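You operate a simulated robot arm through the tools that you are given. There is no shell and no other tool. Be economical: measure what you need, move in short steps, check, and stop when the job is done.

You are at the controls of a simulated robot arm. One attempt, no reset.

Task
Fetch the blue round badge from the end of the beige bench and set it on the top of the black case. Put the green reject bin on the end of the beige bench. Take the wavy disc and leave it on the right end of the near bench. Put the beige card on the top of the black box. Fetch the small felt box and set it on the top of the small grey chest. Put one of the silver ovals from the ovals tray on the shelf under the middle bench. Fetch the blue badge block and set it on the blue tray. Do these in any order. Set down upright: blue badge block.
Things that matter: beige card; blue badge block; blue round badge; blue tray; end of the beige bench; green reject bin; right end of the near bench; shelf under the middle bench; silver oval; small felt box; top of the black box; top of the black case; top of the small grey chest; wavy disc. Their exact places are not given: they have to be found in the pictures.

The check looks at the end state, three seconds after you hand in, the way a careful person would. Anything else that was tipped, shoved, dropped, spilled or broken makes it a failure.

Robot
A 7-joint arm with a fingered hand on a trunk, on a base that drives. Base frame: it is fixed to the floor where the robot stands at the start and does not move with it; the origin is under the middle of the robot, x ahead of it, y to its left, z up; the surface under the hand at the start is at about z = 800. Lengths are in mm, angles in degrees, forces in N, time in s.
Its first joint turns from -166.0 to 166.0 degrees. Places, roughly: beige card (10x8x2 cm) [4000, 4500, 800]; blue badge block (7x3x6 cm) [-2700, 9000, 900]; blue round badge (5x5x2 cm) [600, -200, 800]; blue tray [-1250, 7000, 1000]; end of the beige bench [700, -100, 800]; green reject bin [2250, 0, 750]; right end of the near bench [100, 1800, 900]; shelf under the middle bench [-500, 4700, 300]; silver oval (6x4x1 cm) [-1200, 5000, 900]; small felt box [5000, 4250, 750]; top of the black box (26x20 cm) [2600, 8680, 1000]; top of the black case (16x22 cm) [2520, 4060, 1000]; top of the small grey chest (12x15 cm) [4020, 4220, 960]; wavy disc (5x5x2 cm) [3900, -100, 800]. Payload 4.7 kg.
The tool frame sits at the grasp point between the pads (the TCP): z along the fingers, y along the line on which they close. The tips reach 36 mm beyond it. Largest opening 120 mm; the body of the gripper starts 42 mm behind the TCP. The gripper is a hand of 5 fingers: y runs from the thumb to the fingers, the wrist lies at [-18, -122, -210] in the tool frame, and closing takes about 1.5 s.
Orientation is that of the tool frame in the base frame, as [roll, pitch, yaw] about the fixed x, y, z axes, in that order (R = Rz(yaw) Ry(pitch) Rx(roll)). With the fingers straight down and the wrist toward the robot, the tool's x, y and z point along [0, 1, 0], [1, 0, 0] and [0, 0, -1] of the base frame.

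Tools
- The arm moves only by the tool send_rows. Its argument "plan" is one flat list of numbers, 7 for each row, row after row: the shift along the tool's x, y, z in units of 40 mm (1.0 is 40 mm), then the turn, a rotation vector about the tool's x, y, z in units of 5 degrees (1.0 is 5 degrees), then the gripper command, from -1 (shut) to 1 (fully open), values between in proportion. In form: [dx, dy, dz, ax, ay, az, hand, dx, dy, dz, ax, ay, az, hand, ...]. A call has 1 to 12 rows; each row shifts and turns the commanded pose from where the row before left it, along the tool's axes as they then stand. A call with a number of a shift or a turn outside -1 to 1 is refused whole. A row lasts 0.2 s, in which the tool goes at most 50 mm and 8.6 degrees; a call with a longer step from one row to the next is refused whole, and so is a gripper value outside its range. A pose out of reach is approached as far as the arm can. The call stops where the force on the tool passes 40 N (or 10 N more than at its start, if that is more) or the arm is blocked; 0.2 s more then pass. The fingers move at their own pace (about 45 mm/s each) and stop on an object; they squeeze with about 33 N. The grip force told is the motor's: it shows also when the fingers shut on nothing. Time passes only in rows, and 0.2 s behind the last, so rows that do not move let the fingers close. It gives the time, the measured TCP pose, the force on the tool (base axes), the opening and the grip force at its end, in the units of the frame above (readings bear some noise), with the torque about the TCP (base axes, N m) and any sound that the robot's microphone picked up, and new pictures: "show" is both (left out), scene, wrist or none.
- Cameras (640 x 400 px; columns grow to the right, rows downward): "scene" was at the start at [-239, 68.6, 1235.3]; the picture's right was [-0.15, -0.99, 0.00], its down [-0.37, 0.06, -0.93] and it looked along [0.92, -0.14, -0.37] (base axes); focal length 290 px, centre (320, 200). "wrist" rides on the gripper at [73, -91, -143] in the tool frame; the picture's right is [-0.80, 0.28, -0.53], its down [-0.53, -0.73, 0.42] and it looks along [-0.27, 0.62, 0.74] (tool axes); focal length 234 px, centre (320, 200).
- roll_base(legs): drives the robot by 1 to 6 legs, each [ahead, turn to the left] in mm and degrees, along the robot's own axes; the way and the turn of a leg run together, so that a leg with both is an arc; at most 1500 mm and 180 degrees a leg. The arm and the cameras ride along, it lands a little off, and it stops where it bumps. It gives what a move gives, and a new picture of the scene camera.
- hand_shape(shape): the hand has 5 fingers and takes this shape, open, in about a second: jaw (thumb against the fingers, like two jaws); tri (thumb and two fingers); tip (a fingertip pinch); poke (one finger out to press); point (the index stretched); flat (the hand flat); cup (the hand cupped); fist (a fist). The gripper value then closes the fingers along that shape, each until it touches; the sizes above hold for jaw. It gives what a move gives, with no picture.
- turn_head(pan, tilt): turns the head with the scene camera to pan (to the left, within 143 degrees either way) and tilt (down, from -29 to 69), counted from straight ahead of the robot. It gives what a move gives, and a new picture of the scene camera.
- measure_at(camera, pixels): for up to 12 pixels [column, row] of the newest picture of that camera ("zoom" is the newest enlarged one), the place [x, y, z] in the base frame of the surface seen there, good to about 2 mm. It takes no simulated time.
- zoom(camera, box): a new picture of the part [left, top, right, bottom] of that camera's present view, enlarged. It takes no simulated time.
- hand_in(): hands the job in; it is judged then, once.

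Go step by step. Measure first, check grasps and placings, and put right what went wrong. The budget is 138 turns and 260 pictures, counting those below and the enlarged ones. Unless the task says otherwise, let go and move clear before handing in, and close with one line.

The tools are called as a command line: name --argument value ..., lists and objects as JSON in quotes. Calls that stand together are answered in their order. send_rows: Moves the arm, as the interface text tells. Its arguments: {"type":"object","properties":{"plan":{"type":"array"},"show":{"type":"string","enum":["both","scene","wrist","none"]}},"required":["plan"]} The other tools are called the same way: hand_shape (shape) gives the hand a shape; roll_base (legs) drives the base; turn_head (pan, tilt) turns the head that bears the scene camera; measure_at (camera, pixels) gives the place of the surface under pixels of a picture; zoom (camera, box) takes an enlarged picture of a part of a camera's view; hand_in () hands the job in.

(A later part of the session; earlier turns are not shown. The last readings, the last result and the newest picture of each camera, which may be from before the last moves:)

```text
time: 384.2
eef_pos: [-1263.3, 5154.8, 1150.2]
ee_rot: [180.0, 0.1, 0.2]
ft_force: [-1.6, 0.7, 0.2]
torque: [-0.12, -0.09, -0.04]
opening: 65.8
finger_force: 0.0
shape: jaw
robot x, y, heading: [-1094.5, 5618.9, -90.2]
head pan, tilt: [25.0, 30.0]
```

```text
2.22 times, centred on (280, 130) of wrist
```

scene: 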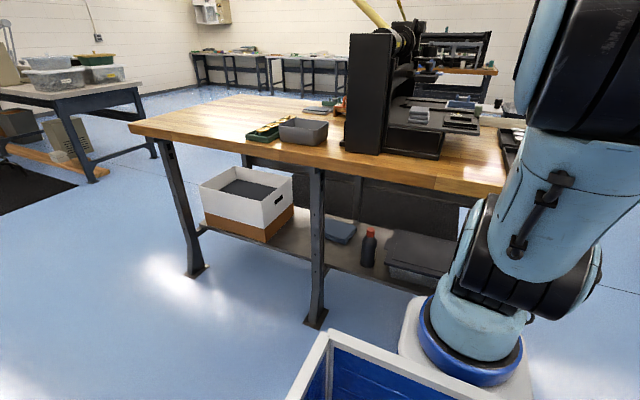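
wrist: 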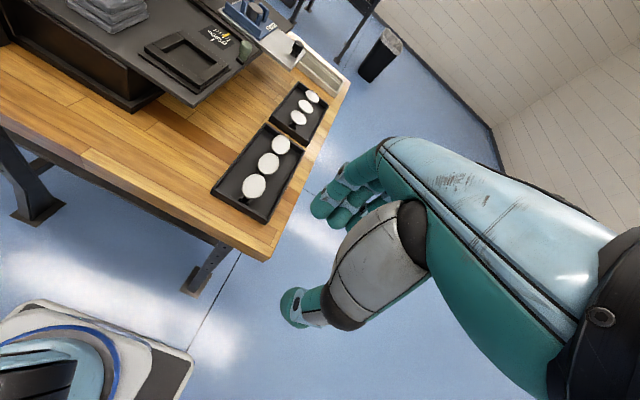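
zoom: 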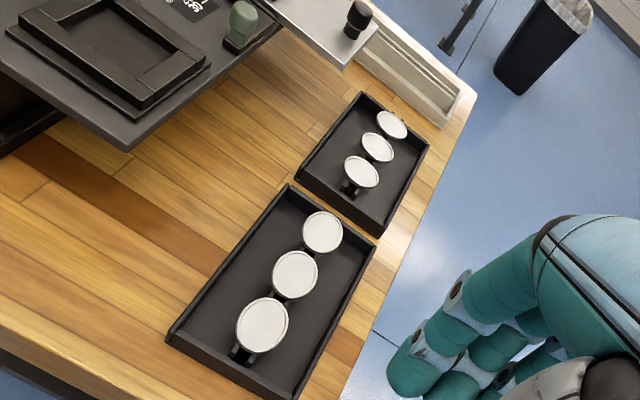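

measure_at --camera "zoom" --pixels '[[263, 325], [240, 325], [288, 325], [263, 300], [263, 350], [295, 275], [322, 232], [361, 172], [377, 147], [345, 170], [377, 172], [361, 158]]'

zoom --camera "wrist" --box '[220, 80, 340, 220]'

```text
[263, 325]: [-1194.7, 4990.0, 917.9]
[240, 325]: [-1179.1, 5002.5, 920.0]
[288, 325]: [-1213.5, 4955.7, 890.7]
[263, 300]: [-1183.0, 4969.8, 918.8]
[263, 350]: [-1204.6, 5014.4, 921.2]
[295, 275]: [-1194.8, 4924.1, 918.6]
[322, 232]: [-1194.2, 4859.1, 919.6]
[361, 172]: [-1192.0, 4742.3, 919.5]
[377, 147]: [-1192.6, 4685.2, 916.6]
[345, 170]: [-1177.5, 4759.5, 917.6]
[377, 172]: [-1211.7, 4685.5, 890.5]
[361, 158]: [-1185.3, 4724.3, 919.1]
```

```text
2.86 times, centred on (280, 150) of wrist
```

zoom: 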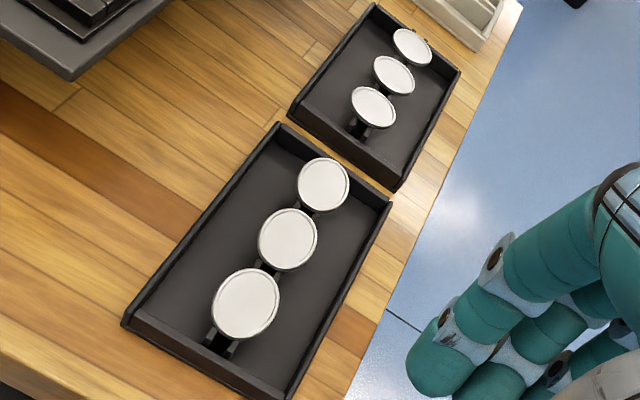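

measure_at --camera "zoom" --pixels '[[215, 305], [277, 298], [250, 271], [240, 335], [270, 275], [222, 328], [355, 95], [392, 118], [365, 122], [385, 95], [372, 107], [220, 345]]'

turn_head --pan -20 --tilt 30

```text
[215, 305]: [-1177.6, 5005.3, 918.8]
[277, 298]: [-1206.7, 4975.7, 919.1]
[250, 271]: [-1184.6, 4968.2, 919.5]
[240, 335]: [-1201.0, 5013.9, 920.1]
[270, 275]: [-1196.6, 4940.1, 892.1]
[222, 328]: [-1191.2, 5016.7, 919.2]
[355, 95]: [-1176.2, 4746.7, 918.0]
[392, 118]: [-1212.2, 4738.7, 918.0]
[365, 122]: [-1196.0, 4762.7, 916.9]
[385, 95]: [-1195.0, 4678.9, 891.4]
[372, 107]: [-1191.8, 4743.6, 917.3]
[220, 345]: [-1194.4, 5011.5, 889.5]
```

```text
time: 385.3
eef_pos: [-1261.9, 5154.3, 1150.4]
ee_rot: [-179.9, -0.1, 0.5]
ft_force: [-0.1, -0.3, -0.1]
torque: [0.0, -0.01, -0.02]
opening: 65.8
finger_force: 0.1
shape: jaw
robot x, y, heading: [-1096.8, 5614.9, -90.4]
head pan, tilt: [-20.0, 30.0]
```

scene: 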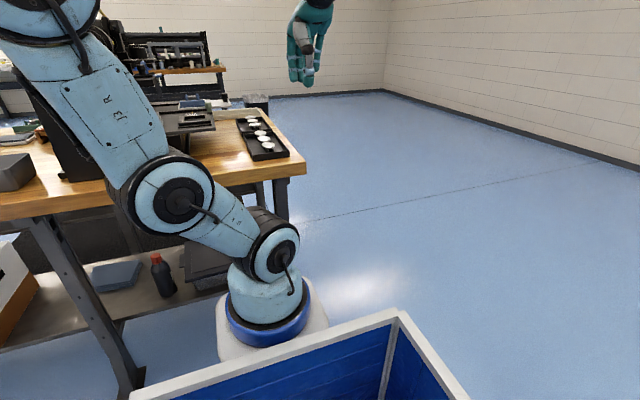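

The near tray holds 6×4 ovals at (-1195, 4990/4924/4859), top z 919, with long axis along y, so I must grip along x. I'll go to the west end and face east.

roll_base --legs '[[0, -52], [1018, 0], [0, 142]]'

send_rows --plan '[0.8, 0, 0, 0, 0, 0, 0.1, 0.8, 0, 0, 0, 0, 0, 0.1]' --show "wrist"

zoom --camera "wrist" --box '[160, 40, 400, 220]'

```text
time: 398.7
eef_pos: [-1405.3, 4863.5, 1149.8]
ee_rot: [-179.9, 0.0, 91.3]
ft_force: [0.0, 0.2, 0.0]
torque: [-0.02, 0.0, -0.02]
opening: 65.7
finger_force: 0.0
shape: jaw
robot x, y, heading: [-1871.7, 5022.2, 1.1]
head pan, tilt: [-20.0, 30.0]
```

scene: 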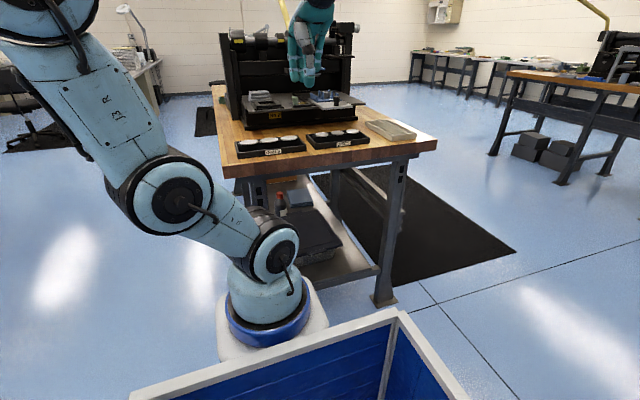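

```text
time: 399.3
eef_pos: [-1407.0, 4927.9, 1151.5]
ee_rot: [-179.9, 0.0, 91.2]
ft_force: [0.9, -1.1, 0.4]
torque: [0.05, 0.02, 0.04]
opening: 65.7
finger_force: 0.0
shape: jaw
robot x, y, heading: [-1871.5, 5020.5, 1.2]
head pan, tilt: [-20.0, 30.0]
```

wrist: 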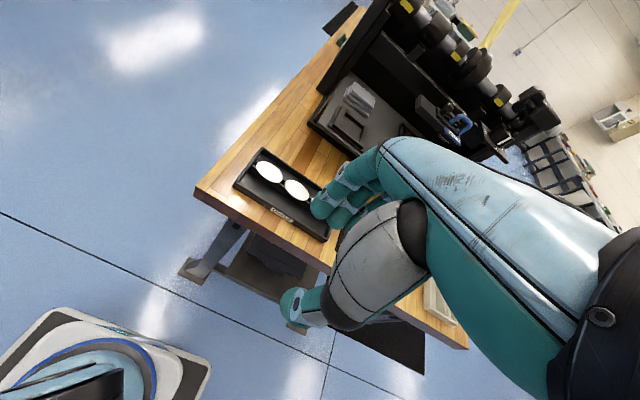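

```text
2.22 times, centred on (280, 130) of wrist
```

zoom: 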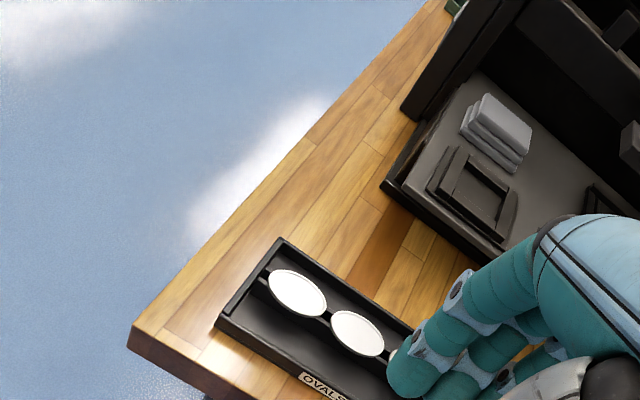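

The near tray is labelled OVALS. Measuring the first oval and the machine platform.

measure_at --camera "zoom" --pixels '[[297, 292], [268, 280], [326, 308], [285, 310], [310, 272], [400, 190], [470, 240], [250, 270], [300, 330], [345, 285], [265, 245], [390, 165]]'

```text
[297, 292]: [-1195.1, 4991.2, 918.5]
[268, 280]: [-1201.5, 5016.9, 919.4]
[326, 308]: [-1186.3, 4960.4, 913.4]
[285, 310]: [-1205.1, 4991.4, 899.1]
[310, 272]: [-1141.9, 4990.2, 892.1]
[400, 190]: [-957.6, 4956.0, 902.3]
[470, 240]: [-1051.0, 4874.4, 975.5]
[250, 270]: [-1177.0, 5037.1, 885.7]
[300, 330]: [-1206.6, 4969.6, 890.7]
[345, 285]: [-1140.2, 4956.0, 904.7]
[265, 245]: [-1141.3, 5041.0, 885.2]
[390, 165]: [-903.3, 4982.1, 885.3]
```

send_rows --plan '[0.56, 0.8, 0, 0, 0, 0, 0.3, 0.55, 0.9, 0, 0, 0, 0, 0.3, 0.55, 0.9, 0, 0, 0, 0, 0.3, 0, 1, 0, 0, 0, 0, 0.3, 0, 1, 0, 0, 0, 0, 0.3, 0, 0.74, 0.5, 0, 0, 0, 0.3, 0, 0, 1, 0, 0, 0, 0.3, 0, 0, 1, 0, 0, 0, 0.3, 0, 0, 1, 0, 0, 0, 0.3, 0, 0, 0.5, 0, 0, 0, 0.3, 0, 0, 0, 0, 0, 0, 0.3]' --show "wrist"

zoom --camera "wrist" --box '[200, 150, 400, 350]'

```text
time: 401.7
eef_pos: [-1194.3, 5000.1, 988.6]
ee_rot: [-180.0, -0.1, 91.3]
ft_force: [1.0, 0.0, -0.7]
torque: [-0.05, 0.01, 0.03]
opening: 77.3
finger_force: 0.1
shape: jaw
robot x, y, heading: [-1871.1, 5022.7, 1.0]
head pan, tilt: [-20.0, 30.0]
```

wrist: 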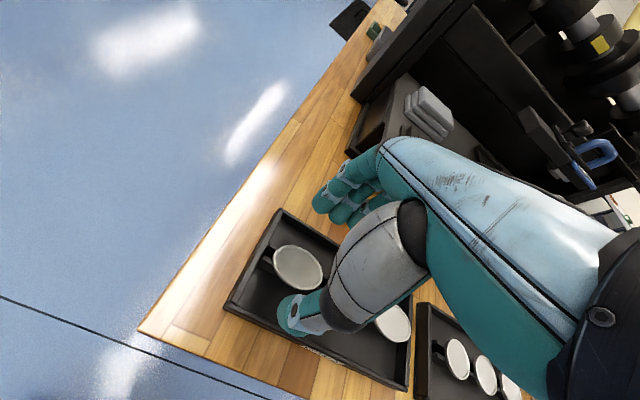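

```text
2.00 times, centred on (300, 250) of wrist
```

zoom: 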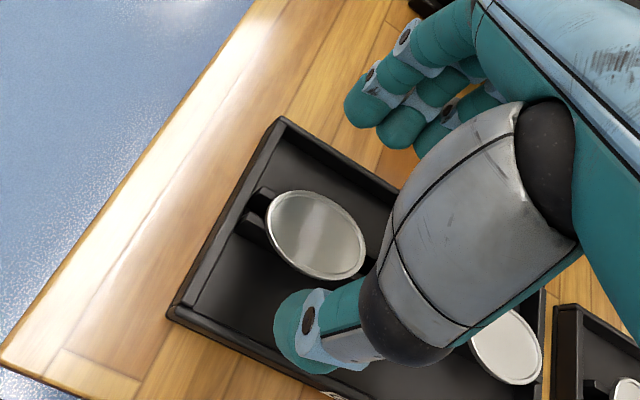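

send_rows --plan '[0, 0, 0.6, 0, 0, 0, 0.3, 0, 0, 0.5, 0, 0, 0, 0.3, 0, 0, 0.05, 0, 0, 0, 0.3, 0, 0, 0, 0, 0, 0, 0, 0, 0, 0, 0, 0, 0, -1, 0, 0, 0, 0, 0, 0, -1, 0, 0, 0, 0, 0, 0, -1, 0, 0, 0, 0, 0, 0, -1, 0, 0, 0, 0, 0, 0, -1, 0, 0, 0, 0, 0, 0, -1]' --show "wrist"

zoom --camera "wrist" --box '[200, 150, 400, 350]'

```text
time: 403.9
eef_pos: [-1193.8, 4999.1, 943.0]
ee_rot: [-179.9, 0.1, 91.3]
ft_force: [-0.6, 0.1, -0.6]
torque: [-0.04, -0.01, -0.01]
opening: 31.6
finger_force: 33.1
shape: jaw
robot x, y, heading: [-1875.7, 5017.8, 1.3]
head pan, tilt: [-20.0, 30.0]
```

wrist: 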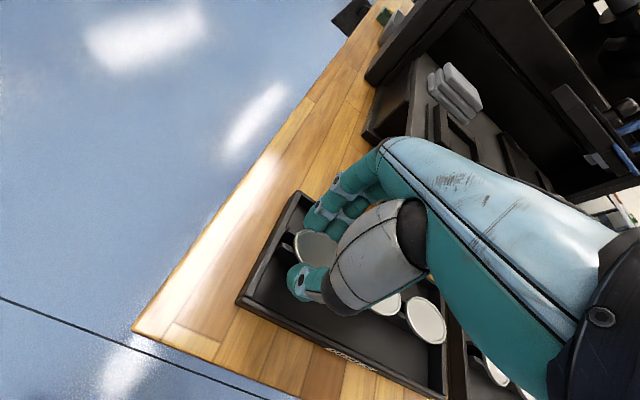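

```text
2.00 times, centred on (300, 250) of wrist
```

zoom: 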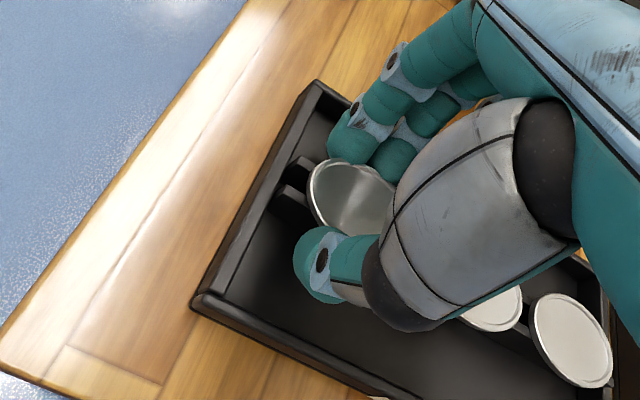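

Gripped at 31.6 opening (≈38 mm oval). Lifting gently.

send_rows --plan '[0, 0, -0.3, 0, 0, 0, -1, 0, 0, -0.7, 0, 0, 0, -1, 0, 0, -1, 0, 0, 0, -1, 0, 0, -1, 0, 0, 0, -1, 0, -0.5, -1, 0, 0, 0, -1, 0, -1, -0.6, 0, 0, 0, -1, 0, -1, 0, 0, 0, 0, -1, 0, -1, 0, 0, 0, 0, -1, 0, -1, 0, 0, 0, 0, -1]' --show "wrist"

zoom --camera "wrist" --box '[200, 150, 400, 350]'

```text
time: 405.9
eef_pos: [-1372.7, 4995.9, 1124.9]
ee_rot: [-179.9, -0.1, 91.3]
ft_force: [0.4, -0.2, -0.5]
torque: [0.01, 0.03, 0.01]
opening: 31.3
finger_force: 33.1
shape: jaw
robot x, y, heading: [-1871.9, 5021.1, 1.2]
head pan, tilt: [-20.0, 30.0]
```

wrist: 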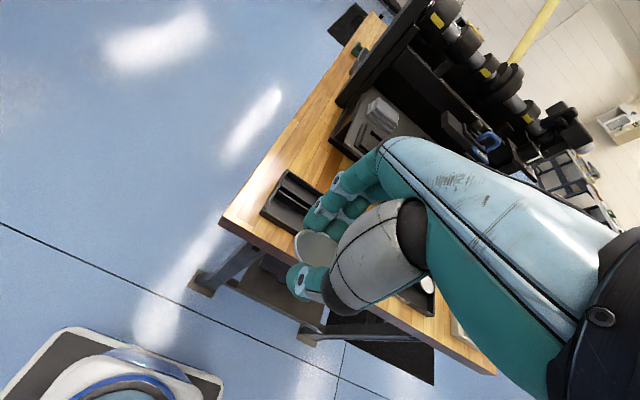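

```text
2.00 times, centred on (300, 250) of wrist
```

zoom: 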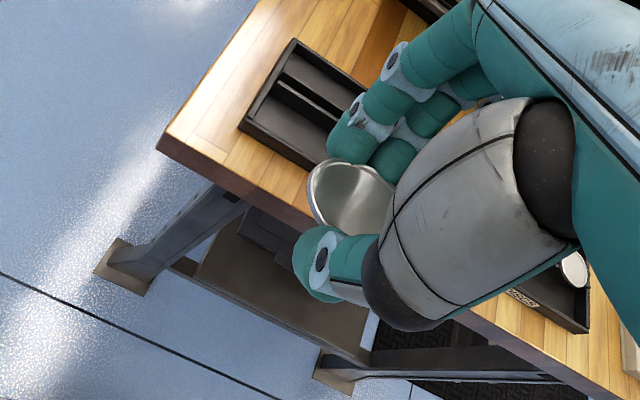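

Oval held. The shelf's west end is visible below; measuring whether I can place it from here.

measure_at --camera "zoom" --pixels '[[270, 300], [230, 260], [210, 285], [300, 330], [350, 345], [250, 245], [280, 260], [340, 375], [170, 150], [330, 320], [360, 360], [180, 268]]'

turn_head --pan -5 --tilt 35

turn_head --pan -25 --tilt 35

```text
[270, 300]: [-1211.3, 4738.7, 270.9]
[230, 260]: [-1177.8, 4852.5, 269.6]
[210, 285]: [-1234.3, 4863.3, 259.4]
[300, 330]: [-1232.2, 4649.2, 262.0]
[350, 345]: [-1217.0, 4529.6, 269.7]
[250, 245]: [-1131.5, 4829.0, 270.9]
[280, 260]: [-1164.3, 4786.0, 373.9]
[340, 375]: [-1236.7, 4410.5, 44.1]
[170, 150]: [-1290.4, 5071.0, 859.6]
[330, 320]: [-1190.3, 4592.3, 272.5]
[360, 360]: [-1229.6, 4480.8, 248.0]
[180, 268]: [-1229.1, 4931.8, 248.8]
```

```text
time: 406.6
eef_pos: [-1372.2, 4994.7, 1127.1]
ee_rot: [-179.9, 0.0, 91.3]
ft_force: [-1.0, -0.4, 0.3]
torque: [0.02, 0.04, 0.01]
opening: 31.3
finger_force: 32.7
shape: jaw
robot x, y, heading: [-1871.6, 5021.5, 1.2]
head pan, tilt: [-5.0, 35.0]
```

scene: 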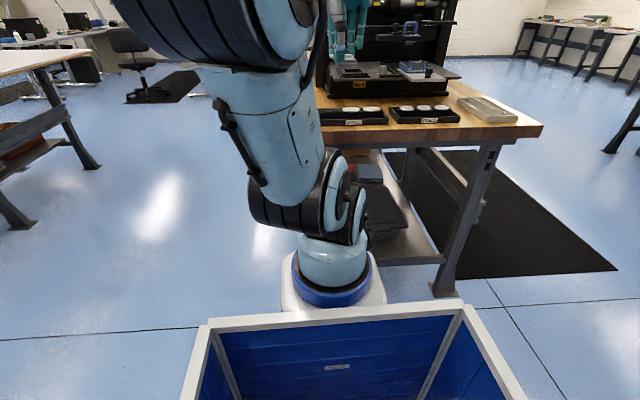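

```text
time: 407.5
eef_pos: [-1372.7, 4994.1, 1126.8]
ee_rot: [-179.9, -0.1, 91.2]
ft_force: [-0.7, 0.3, 0.7]
torque: [0.0, 0.0, 0.04]
opening: 31.5
finger_force: 33.0
shape: jaw
robot x, y, heading: [-1872.8, 5017.9, 0.8]
head pan, tilt: [-25.0, 35.0]
```

scene: 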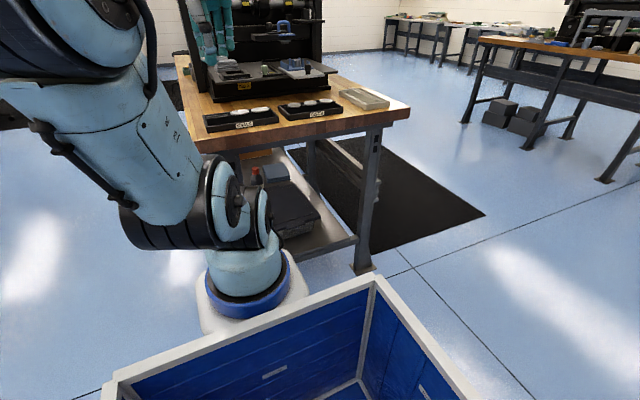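

The shelf (z 270) reaches to x≈−1235, only ~55 mm inside the bench end, and its NW corner area (y≈4835–4920) is free. I'll descend outside the end and slide in. First sideways and down.

send_rows --plan '[-1, -0.4, 0, 0, 0, 0, -1, -1, -0.4, 0, 0, 0, 0, -1, -1, 0, 0.3, 0, 0, 0, -1, 0, 0, 1, 0, 0, 0, -1, 0, 0, 1, 0, 0, 0, -1, 0, 0, 1, 0, 0, 0, -1, 0, 0, 1, 0, 0, 0, -1, 0, 0, 1, 0, 0, 0, -1, 0, 0, 1, 0, 0, 0, -1]' --show "both"

```text
time: 409.5
eef_pos: [-1402.0, 4875.3, 876.6]
ee_rot: [-180.0, 0.1, 91.3]
ft_force: [-0.7, 0.5, 0.3]
torque: [-0.03, 0.0, 0.01]
opening: 31.2
finger_force: 33.1
shape: jaw
robot x, y, heading: [-1872.1, 5023.2, 1.1]
head pan, tilt: [-25.0, 35.0]
```

scene: 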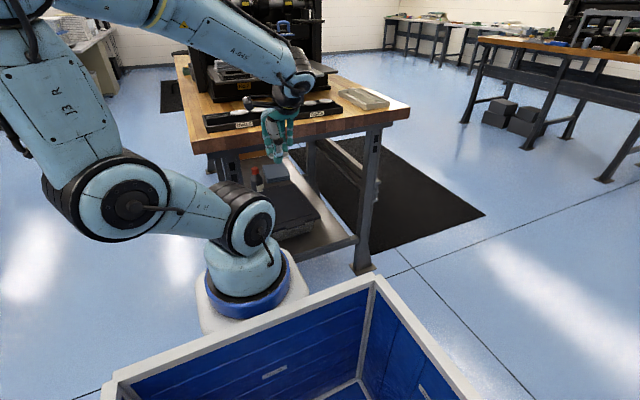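
wrist: 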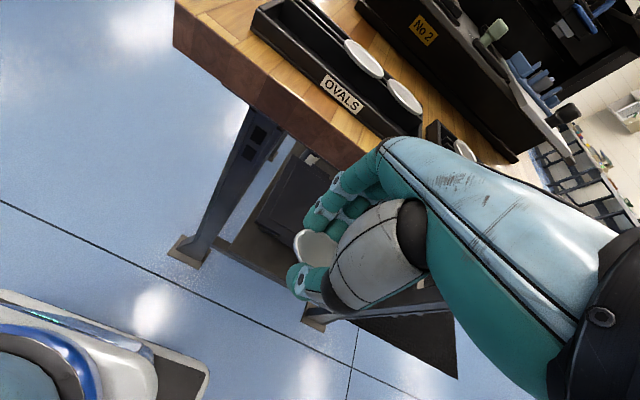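

send_rows --plan '[0, 0, 1, 0, 0, 0, -1, 0, 0, 1, 0, 0, 0, -1, 0, 0, 1, 0, 0, 0, -1, 0, 0, 1, 0, 0, 0, -1, 0, 0, 1, 0, 0, 0, -1, 0, 0, 1, 0, 0, 0, -1, 0, 0, 1, 0, 0, 0, -1, 0, 0, 1, 0, 0, 0, -1, 0, 0, 1, 0, 0, 0, -1, 0, 0, 1, 0, 0, 0, -1, 0, 0, 1, 0, 0, 0, -1]' --show "both"

```text
time: 411.9
eef_pos: [-1397.4, 4857.0, 462.4]
ee_rot: [-179.6, -0.7, 91.3]
ft_force: [-0.3, -0.1, -0.8]
torque: [-0.01, -0.02, 0.0]
opening: 31.5
finger_force: 33.1
shape: jaw
out of reach, approached as far as the arm can: row 11
robot x, y, heading: [-1872.8, 5020.3, 0.8]
head pan, tilt: [-25.0, 35.0]
```

scene: 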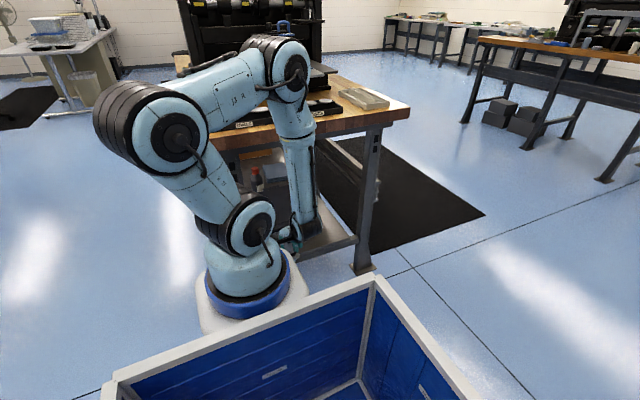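
wrist: 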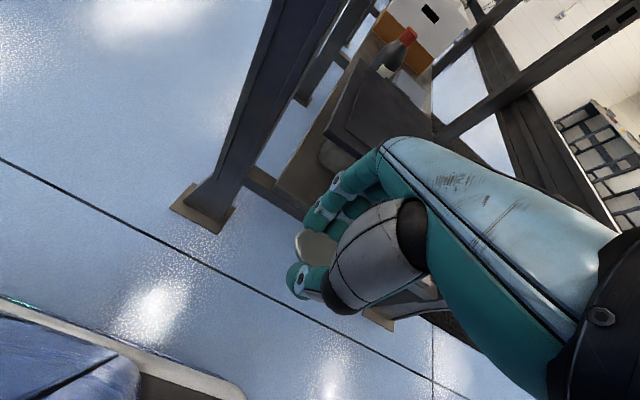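

At this low height the forearm stands vertical and would hit the bench edge if slid in. I'll raise a bit, back the base ~230 mm, and tilt the fingers forward ~40° so the arm comes in slanted.

send_rows --plan '[0, 0, -1, 0, 0, 0, -1, 0, 0, -1, 0, 0, 0, -1, 0, 0, -1, 0, 0, 0, -1, 0, 0, -1, 0, 0, 0, -1]' --show "none"

roll_base --legs '[[-230, 0]]'

send_rows --plan '[0.3, 0.5, 0, -1, 0, 0, -1, 0.2, 0.5, 0, -1, 0, 0, -1, 0, 0.5, 0, -1, 0, 0, -1, 0, 0.5, 0, -1, 0, 0, -1, 0, 0.5, 0, -1, 0, 0, -1, 0, 0.5, 0, -1, 0, 0, -1, 0, 0.3, 0.3, -1, 0, 0, -1, 0, 0.3, 0.5, -1, 0, 0, -1]' --show "both"

```text
time: 412.9
eef_pos: [-1397.4, 4856.5, 623.5]
ee_rot: [-179.9, -0.1, 91.4]
ft_force: [0.5, -0.1, 0.7]
torque: [-0.01, -0.01, -0.04]
opening: 31.4
finger_force: 32.5
shape: jaw
robot x, y, heading: [-1872.2, 5021.3, 1.2]
head pan, tilt: [-25.0, 35.0]
```

```text
time: 414.6
eef_pos: [-1632.9, 4850.2, 624.7]
ee_rot: [-179.9, 0.1, 91.1]
ft_force: [-0.4, 0.9, 0.5]
torque: [-0.01, 0.0, 0.03]
opening: 31.4
finger_force: 32.4
shape: jaw
robot x, y, heading: [-2107.6, 5018.3, 1.0]
head pan, tilt: [-25.0, 35.0]
```

scene: 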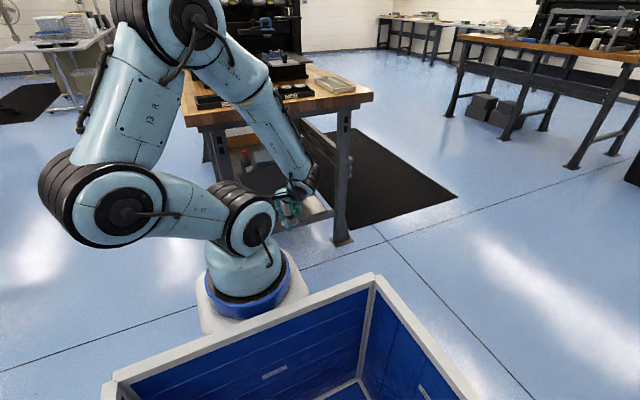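

```text
time: 416.4
eef_pos: [-1478.8, 4873.3, 636.0]
ee_rot: [140.0, 0.0, 91.0]
ft_force: [0.0, 0.0, -1.2]
torque: [0.0, 0.01, 0.02]
opening: 31.4
finger_force: 32.9
shape: jaw
robot x, y, heading: [-2103.1, 5016.0, 1.1]
head pan, tilt: [-25.0, 35.0]
```

scene: 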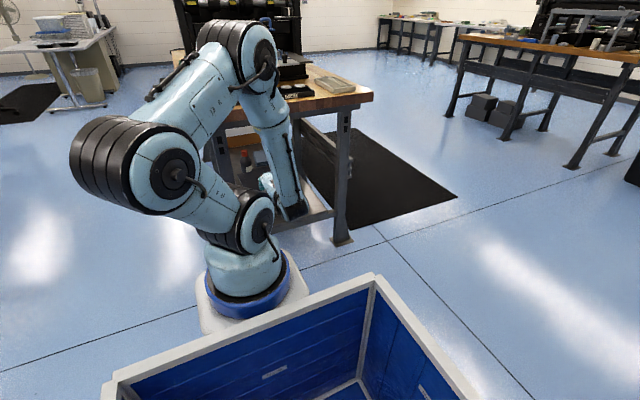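
wrist: 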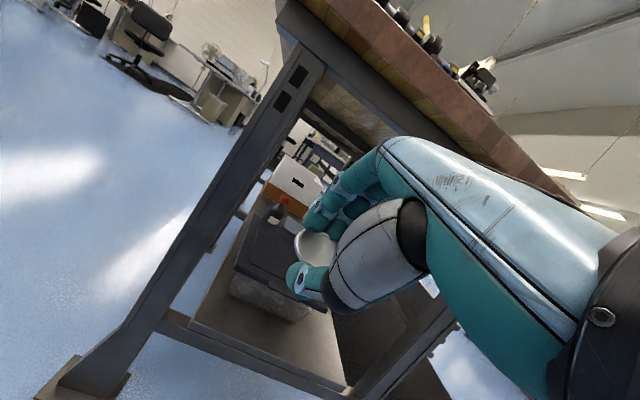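

Good view of the shelf end. Measuring the free strip, leg and toolbox.

measure_at --camera "wrist" --pixels '[[210, 300], [225, 270], [250, 345], [300, 345], [235, 290], [300, 315], [240, 262], [165, 330], [185, 250], [330, 385], [195, 320], [235, 225]]'

zoom --camera "wrist" --box '[120, 180, 440, 400]'

```text
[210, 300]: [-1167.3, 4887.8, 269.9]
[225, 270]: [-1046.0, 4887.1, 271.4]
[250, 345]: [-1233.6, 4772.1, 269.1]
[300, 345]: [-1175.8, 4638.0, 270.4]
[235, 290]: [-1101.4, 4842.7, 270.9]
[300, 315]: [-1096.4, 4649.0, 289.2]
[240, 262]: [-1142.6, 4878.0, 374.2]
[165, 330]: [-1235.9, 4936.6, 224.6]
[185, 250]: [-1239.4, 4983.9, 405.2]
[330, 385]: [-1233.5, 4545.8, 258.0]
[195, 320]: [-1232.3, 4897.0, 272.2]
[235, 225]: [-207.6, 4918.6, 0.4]
```

```text
1.82 times, centred on (280, 290) of wrist
```

zoom: 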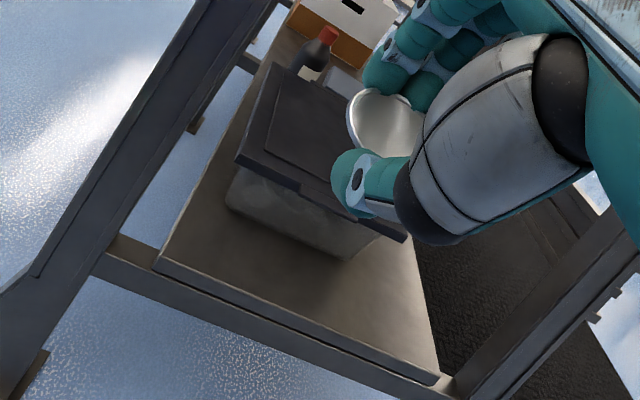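

Free strip is x −1235..−1105, y 4550–4890. Target TCP (−1190,4780,~330): moving along the fingers' direction.

send_rows --plan '[-0.3, 0.06, 1, 0, 0, 0, -1, -0.3, 0.06, 1, 0, 0, 0, -1, -0.3, 0.06, 1, 0, 0, 0, -1, -0.3, 0.06, 1, 0, 0, 0, -1, -0.3, 0.06, 1, 0, 0, 0, -1, -0.3, 0.06, 1, 0, 0, 0, -1, -0.3, 0.06, 1, 0, 0, 0, -1, -0.2, 0.06, 1, 0, 0, 0, -1]' --show "both"

```text
time: 418.2
eef_pos: [-1252.6, 4780.5, 408.0]
ee_rot: [140.1, 0.0, 91.0]
ft_force: [0.2, 0.2, -0.5]
torque: [-0.02, 0.05, 0.03]
opening: 31.5
finger_force: 33.3
shape: jaw
out of reach, approached as far as the arm can: row 3
robot x, y, heading: [-2106.9, 5016.1, 1.0]
head pan, tilt: [-25.0, 35.0]
```

scene: 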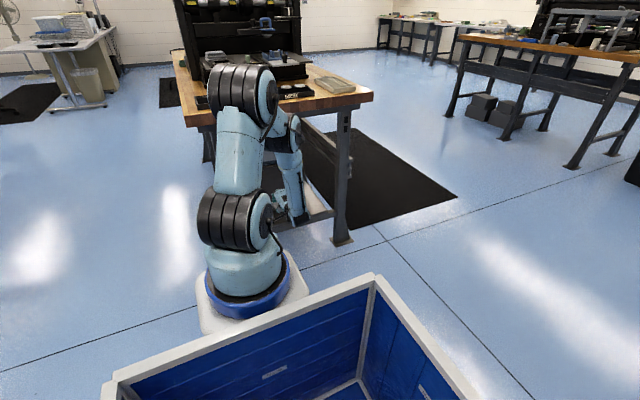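
wrist: 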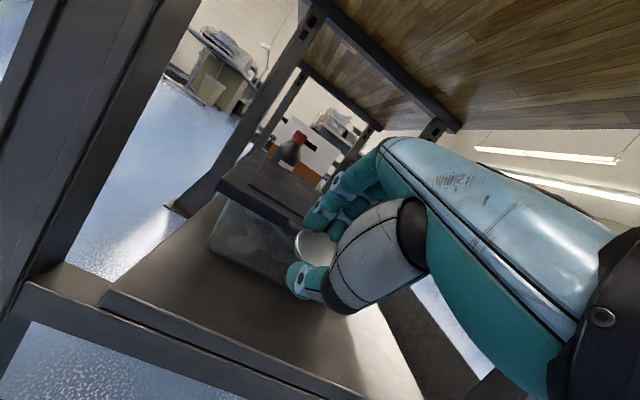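

Measuring how near the forearm is to the bench edge before going on.

measure_at --camera "scene" --pixels '[[285, 135], [298, 130], [292, 160], [298, 180], [262, 95], [275, 90], [300, 205], [320, 120], [282, 200], [300, 150]]'

```text
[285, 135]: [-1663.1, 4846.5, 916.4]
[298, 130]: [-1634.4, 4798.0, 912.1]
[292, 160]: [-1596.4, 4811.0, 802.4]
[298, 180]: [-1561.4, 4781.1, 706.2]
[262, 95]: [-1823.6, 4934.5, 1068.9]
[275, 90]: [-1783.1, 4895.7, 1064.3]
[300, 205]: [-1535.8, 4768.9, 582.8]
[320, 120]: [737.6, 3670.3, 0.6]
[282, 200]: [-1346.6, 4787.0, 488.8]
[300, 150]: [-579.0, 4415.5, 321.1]
```

Forearm is ~300 mm clear of the bench end. Continuing down to the shelf.

send_rows --plan '[0, -0.07, 0.8, 0, 0, 0, -1, 0, -0.07, 0.8, 0, 0, 0, -1, 0, -0.05, 0.6, 0, 0, 0, -1, 0, 0, 0, 0, 0, 0, -1]' --show "wrist"

zoom --camera "wrist" --box '[160, 150, 400, 330]'

measure_at --camera "zoom" --pixels '[[390, 240], [350, 250], [335, 310], [250, 300], [430, 190], [420, 240], [300, 350]]'

```text
time: 419.2
eef_pos: [-1203.6, 4781.0, 336.8]
ee_rot: [140.1, -0.1, 91.1]
ft_force: [-2.5, -0.4, -1.0]
torque: [0.02, -0.03, -0.04]
opening: 31.2
finger_force: 32.3
shape: jaw
robot x, y, heading: [-2103.3, 5013.3, 1.0]
head pan, tilt: [-25.0, 35.0]
```

wrist: 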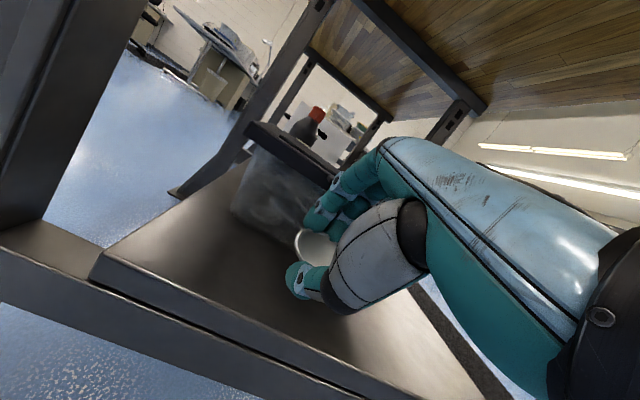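

```text
2.22 times, centred on (280, 240) of wrist
```

zoom: 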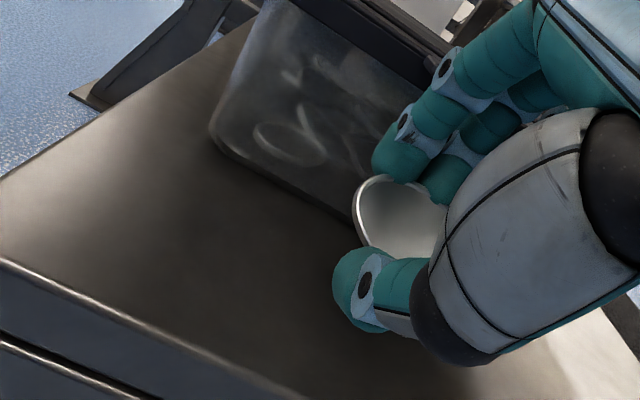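

```text
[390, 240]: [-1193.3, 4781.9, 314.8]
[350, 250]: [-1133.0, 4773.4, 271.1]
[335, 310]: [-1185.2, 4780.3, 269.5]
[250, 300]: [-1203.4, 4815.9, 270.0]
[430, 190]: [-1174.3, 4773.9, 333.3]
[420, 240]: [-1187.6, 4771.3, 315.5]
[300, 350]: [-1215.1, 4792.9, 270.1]
```

send_rows --plan '[0, -0.2, 0.24, 0, 0, 0, -1, 0, -0.18, 0.22, 0, 0, 0, -1, 0, 0, 0, 0, 0, 0, -1]' --show "wrist"

zoom --camera "wrist" --box '[160, 150, 400, 330]'

```text
time: 420.0
eef_pos: [-1203.9, 4781.4, 313.9]
ee_rot: [139.9, 0.0, 91.1]
ft_force: [-1.9, 0.3, 7.5]
torque: [0.06, 0.04, 0.01]
opening: 31.6
finger_force: 33.4
shape: jaw
robot x, y, heading: [-2106.4, 5015.4, 0.8]
head pan, tilt: [-25.0, 35.0]
```

wrist: 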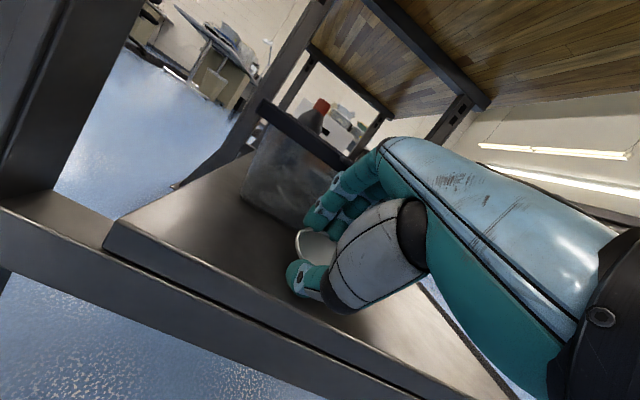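

```text
2.22 times, centred on (280, 240) of wrist
```

zoom: 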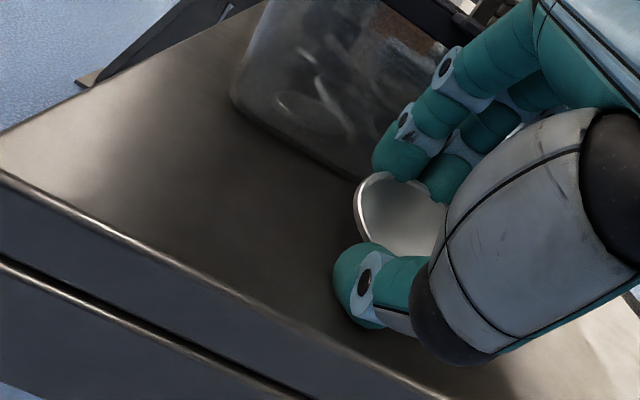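

The thumb touches the shelf (7.5 N). Opening while rising slightly, then backing straight out along the fingers.

send_rows --plan '[0, 0.05, -0.06, 0, 0, 0, -0.3, 0, 0.08, -0.1, 0, 0, 0, -0.2, 0, 0.1, -0.12, 0, 0, 0, 0, 0, 0.1, -0.12, 0, 0, 0, 0, 0, 0, 0, 0, 0, 0, 0, 0, 0.2, -0.4, 0, 0, 0, 0, 0, 0, -0.8, 0, 0, 0, 0, 0, 0, -1, 0, 0, 0, 0]' --show "wrist"

zoom --camera "wrist" --box '[160, 150, 400, 330]'

```text
time: 421.8
eef_pos: [-1255.6, 4781.0, 403.6]
ee_rot: [140.1, -0.1, 91.1]
ft_force: [0.0, 0.9, 0.0]
torque: [-0.02, -0.05, -0.03]
opening: 59.9
finger_force: 0.0
shape: jaw
robot x, y, heading: [-2102.8, 5013.4, 0.9]
head pan, tilt: [-25.0, 35.0]
```

wrist: 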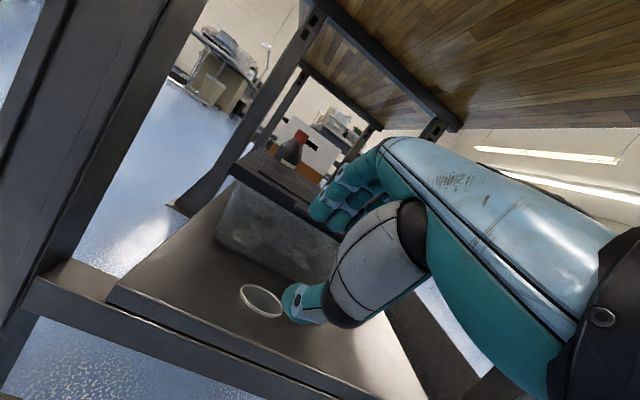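

```text
2.22 times, centred on (280, 240) of wrist
```

zoom: 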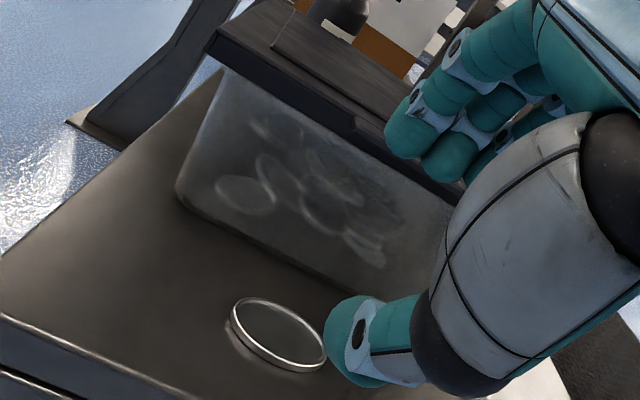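

The oval lies flat on the shelf. Retract along the fingers, then straighten and raise.

send_rows --plan '[0, 0, -1, 0, 0, 0, 0, 0, 0, -1, 0, 0, 0, 0, 0, 0, -1, 0, 0, 0, 0, 0, 0, -1, 0, 0, 0, 0, 0, 0, -1, 0, 0, 0, 0, 0, 0, -1, 0, 0, 0, 0, 0, 0, -1, 0, 0, 0, 0, 0, 0, -1, 0, 0, 0, 0]' --show "none"

send_rows --plan '[0, 0, -0.8, 1, 0, 0, 0, 0, 0, -0.8, 1, 0, 0, 0, 0, 0, -0.8, 1, 0, 0, 0, 0, 0, -0.8, 1, 0, 0, 0, 0, 0, -0.8, 1, 0, 0, 0, 0, 0, -0.8, 1, 0, 0, 0, 0.5, 0, -0.8, 1, 0, 0, 0, 0.5, 0, -0.8, 1, 0, 0, 0, 0.6, 0, -1, 0, 0, 0, 0, 0.6, 0, -1, 0, 0, 0, 0, 0.6, 0, -1, 0, 0, 0, 0, 0.6, 0, -1, 0, 0, 0, 0]' --show "scene"

```text
time: 423.6
eef_pos: [-1459.3, 4779.6, 651.3]
ee_rot: [140.1, 0.0, 90.9]
ft_force: [0.2, 0.3, -1.3]
torque: [-0.04, 0.03, -0.04]
opening: 60.0
finger_force: 0.0
shape: jaw
robot x, y, heading: [-2107.5, 5015.8, 1.1]
head pan, tilt: [-25.0, 35.0]
```

```text
time: 426.2
eef_pos: [-1558.2, 4913.4, 1041.5]
ee_rot: [-180.0, -0.1, 91.0]
ft_force: [0.1, 0.6, -0.6]
torque: [0.03, 0.0, -0.02]
opening: 59.9
finger_force: 0.1
shape: jaw
robot x, y, heading: [-2107.9, 5018.8, 0.9]
head pan, tilt: [-25.0, 35.0]
```

scene: 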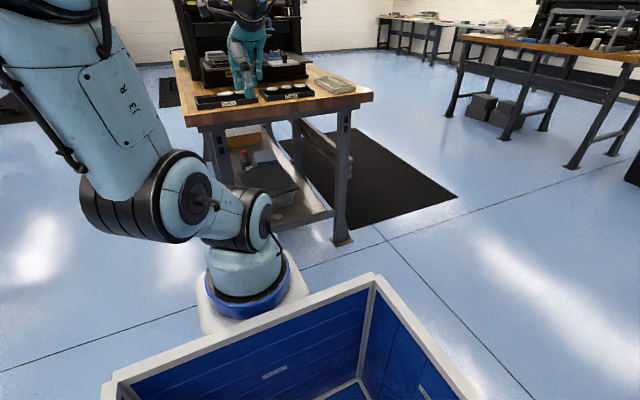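

Now for the beige bench: drive south then east through the lane between the near and middle benches.

roll_base --legs '[[0, -91], [1500, 0], [370, 0], [0, 90], [1500, 0], [1500, 0]]'

turn_head --pan -60 --tilt 15

measure_at --camera "scene" --pixels '[[320, 200], [200, 200], [420, 200], [320, 160], [250, 160], [400, 160], [150, 160], [320, 260], [450, 260], [500, 200], [560, 200], [200, 300]]'

```text
time: 457.2
eef_pos: [1249.2, 2592.0, 1040.5]
ee_rot: [-179.9, 0.0, 82.3]
ft_force: [-0.5, 0.4, -0.6]
torque: [-0.01, -0.01, 0.01]
opening: 59.8
finger_force: 0.1
shape: jaw
robot x, y, heading: [722.5, 2779.4, -8.1]
head pan, tilt: [-25.0, 35.0]
```

scene: 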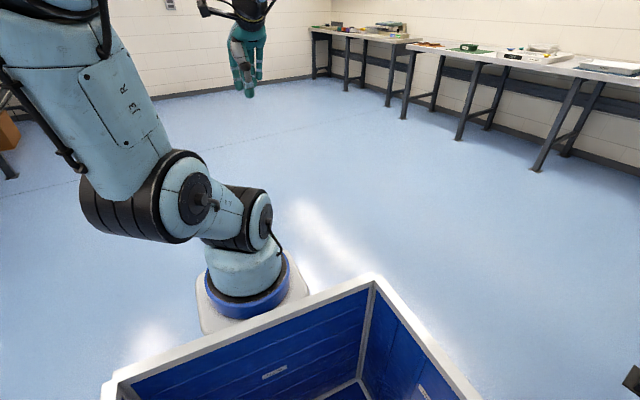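

```text
time: 458.2
eef_pos: [1248.9, 2594.1, 1040.7]
ee_rot: [-179.8, 0.0, 82.2]
ft_force: [0.0, 0.6, -0.2]
torque: [0.01, -0.03, 0.0]
opening: 59.9
finger_force: 0.1
shape: jaw
robot x, y, heading: [725.0, 2775.6, -7.8]
head pan, tilt: [-60.0, 15.0]
```

scene: 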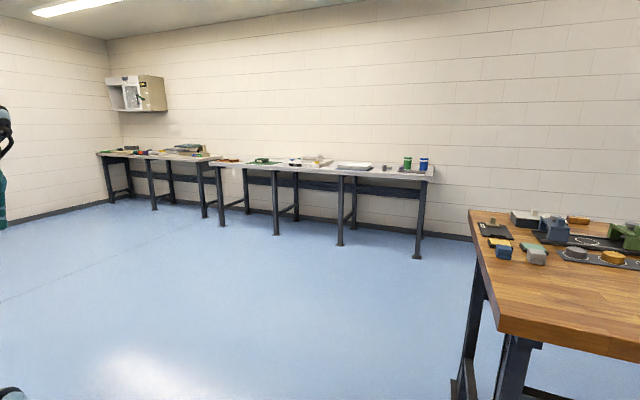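

```text
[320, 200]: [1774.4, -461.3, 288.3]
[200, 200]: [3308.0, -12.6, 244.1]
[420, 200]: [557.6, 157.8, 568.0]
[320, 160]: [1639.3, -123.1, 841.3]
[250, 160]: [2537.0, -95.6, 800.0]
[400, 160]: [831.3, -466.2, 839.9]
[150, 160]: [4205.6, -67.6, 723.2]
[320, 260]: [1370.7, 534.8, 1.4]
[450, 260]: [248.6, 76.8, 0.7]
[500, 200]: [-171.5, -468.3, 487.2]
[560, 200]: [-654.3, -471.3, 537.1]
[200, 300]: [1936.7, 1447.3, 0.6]
```

Bench map is clear: the beige bench spans x≈430–2700 with its north edge near y≈170; the green bin is near (2250,0). Driving there.

roll_base --legs '[[0, -44.5], [1500, 0], [1000, 0], [0, -37.5]]'

turn_head --pan 10 --tilt 28

send_rows --plan '[0, 0, -1, 0, 0, 0, 1]' --show "wrist"

```text
time: 474.1
eef_pos: [2081.4, 256.4, 1041.3]
ee_rot: [-179.9, 0.0, -1.4]
ft_force: [0.1, 0.0, 0.5]
torque: [0.02, 0.01, -0.02]
opening: 59.6
finger_force: 0.0
shape: jaw
robot x, y, heading: [2210.1, 803.3, -91.6]
head pan, tilt: [-60.0, 15.0]
```

scene: 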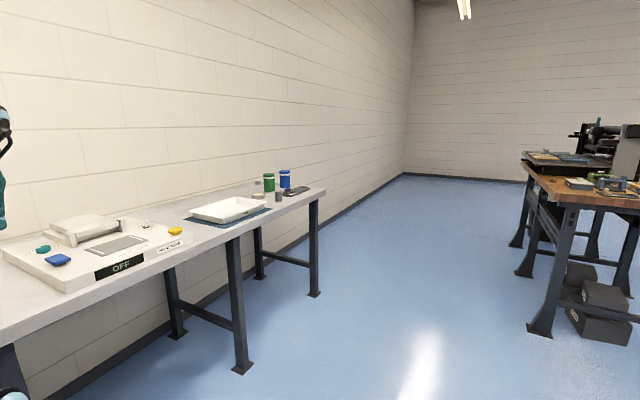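

```text
time: 475.6
eef_pos: [2082.2, 257.8, 1039.7]
ee_rot: [-179.9, 0.0, -1.3]
ft_force: [-0.5, 0.2, -0.8]
torque: [0.0, 0.0, -0.02]
opening: 59.7
finger_force: 0.1
shape: jaw
robot x, y, heading: [2205.9, 802.6, -91.5]
head pan, tilt: [10.0, 28.0]
```

scene: 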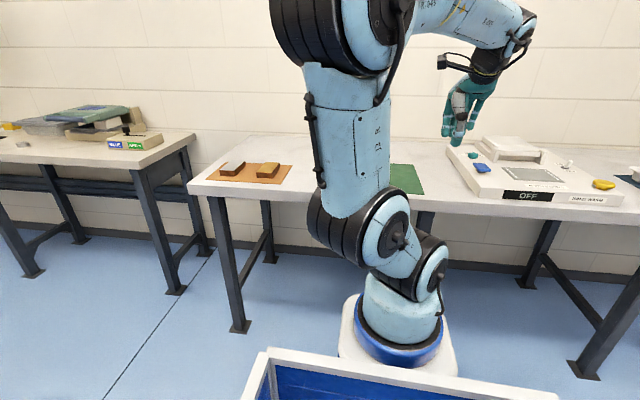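

```text
time: 475.9
eef_pos: [2080.5, 256.1, 1080.0]
ee_rot: [-179.9, -0.1, -1.3]
ft_force: [0.0, 1.0, 0.6]
torque: [0.04, -0.01, 0.0]
opening: 94.5
finger_force: 0.1
shape: jaw
robot x, y, heading: [2211.1, 804.8, -91.7]
head pan, tilt: [10.0, 28.0]
```

wrist: 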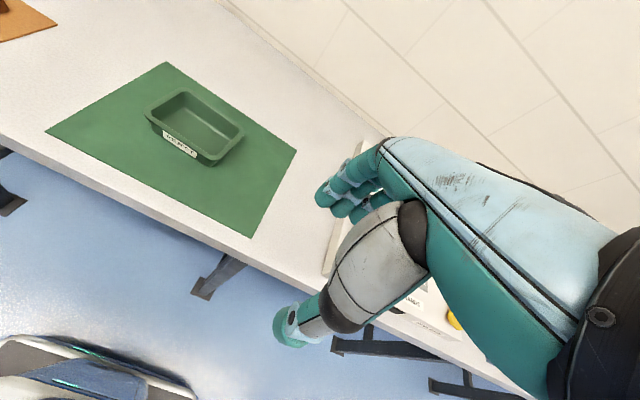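

The green bin labelled REJECT is at (195,125) on a green mat. Measuring it.

zoom --camera "wrist" --box '[110, 60, 290, 190]'

measure_at --camera "wrist" --pixels '[[148, 112], [180, 88], [243, 132], [210, 160], [195, 125], [180, 145], [150, 125], [205, 165], [250, 210], [165, 65], [48, 130], [240, 150]]'

```text
3.08 times, centred on (200, 125) of wrist
```

zoom: 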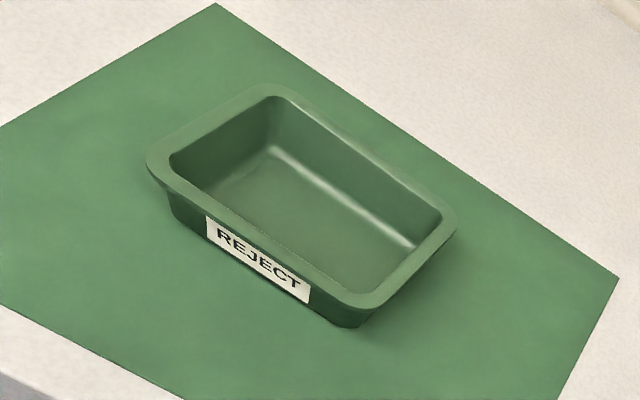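

```text
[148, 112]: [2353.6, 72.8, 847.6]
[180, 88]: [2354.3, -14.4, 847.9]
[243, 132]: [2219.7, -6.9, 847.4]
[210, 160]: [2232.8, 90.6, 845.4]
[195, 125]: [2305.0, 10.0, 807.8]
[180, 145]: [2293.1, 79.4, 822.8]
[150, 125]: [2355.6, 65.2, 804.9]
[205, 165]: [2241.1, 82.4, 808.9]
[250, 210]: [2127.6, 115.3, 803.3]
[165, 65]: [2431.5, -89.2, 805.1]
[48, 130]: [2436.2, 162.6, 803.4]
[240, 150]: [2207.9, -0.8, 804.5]
```

measure_at --camera "zoom" --pixels '[[180, 190], [250, 240], [320, 292], [345, 303], [255, 88], [300, 98], [370, 142], [430, 185], [150, 165], [452, 215], [200, 125], [400, 275]]'

```text
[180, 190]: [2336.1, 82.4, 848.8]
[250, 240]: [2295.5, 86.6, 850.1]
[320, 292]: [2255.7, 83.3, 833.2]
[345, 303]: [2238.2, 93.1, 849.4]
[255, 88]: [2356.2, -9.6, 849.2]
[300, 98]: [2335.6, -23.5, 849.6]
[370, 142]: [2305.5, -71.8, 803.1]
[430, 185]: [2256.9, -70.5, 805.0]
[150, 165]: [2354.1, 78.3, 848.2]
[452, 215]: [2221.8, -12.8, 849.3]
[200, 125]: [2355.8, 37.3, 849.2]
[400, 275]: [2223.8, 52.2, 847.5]
```

Bin centre (2290,34), rim 134×106, rotated about −6°. Moving above, yaw-matched, fully open.

send_rows --plan '[0, 0, 0, 0, 0, 1, 1, 0.833, 0.706, 0, 0, 0, 0, 1, 0.833, 0.706, 0, 0, 0, 0, 1, 0.833, 0.706, 0, 0, 0, 0, 1, 0.833, 0.706, 0, 0, 0, 0, 1, 0.833, 0.706, 0, 0, 0, 0, 1, 0.833, 0.706, 0, 0, 0, 0, 1, 0.833, 0.706, 0, 0, 0, 0, 1, 0, 0, 1, 0, 0, 0, 1, 0, 0, 1, 0, 0, 0, 1, 0, 0, 1, 0, 0, 0, 1, 0, 0, 0, 0, 0, 0, 1]' --show "wrist"

zoom --camera "wrist" --box '[160, 140, 400, 340]'

```text
time: 478.6
eef_pos: [2288.7, 36.6, 959.2]
ee_rot: [-180.0, -0.1, -6.3]
ft_force: [-0.6, -0.1, -0.7]
torque: [0.04, 0.03, -0.02]
opening: 120.0
finger_force: 0.0
shape: jaw
robot x, y, heading: [2209.3, 800.1, -91.4]
head pan, tilt: [10.0, 28.0]
```

wrist: 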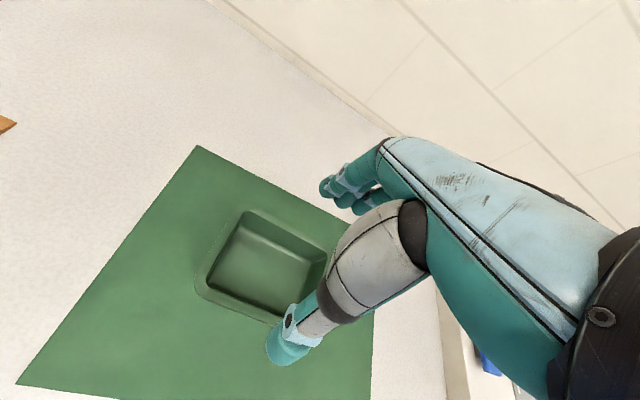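

```text
2.00 times, centred on (280, 240) of wrist
```

zoom: 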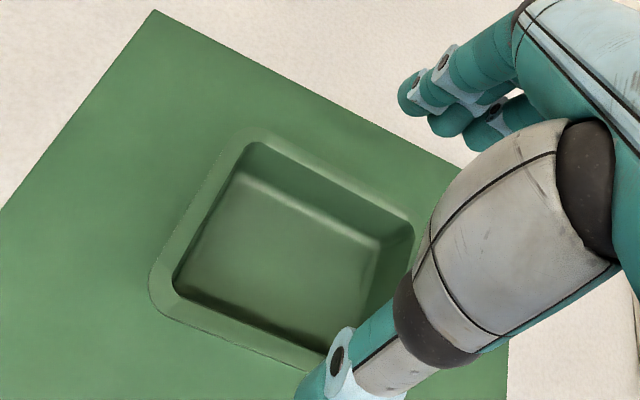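

measure_at --camera "zoom" --pixels '[[165, 308], [230, 340], [285, 360], [285, 140], [340, 165], [390, 192], [152, 285], [240, 132], [200, 215], [215, 190], [410, 220], [310, 370]]'

```text
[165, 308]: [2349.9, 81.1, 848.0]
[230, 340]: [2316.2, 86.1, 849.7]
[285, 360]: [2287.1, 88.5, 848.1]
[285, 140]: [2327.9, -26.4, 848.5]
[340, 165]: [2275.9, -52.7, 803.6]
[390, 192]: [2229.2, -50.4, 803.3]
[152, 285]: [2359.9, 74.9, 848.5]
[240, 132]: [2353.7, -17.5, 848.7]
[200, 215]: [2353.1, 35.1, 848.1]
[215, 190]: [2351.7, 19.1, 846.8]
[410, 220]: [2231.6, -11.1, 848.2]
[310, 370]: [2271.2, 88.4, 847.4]
```

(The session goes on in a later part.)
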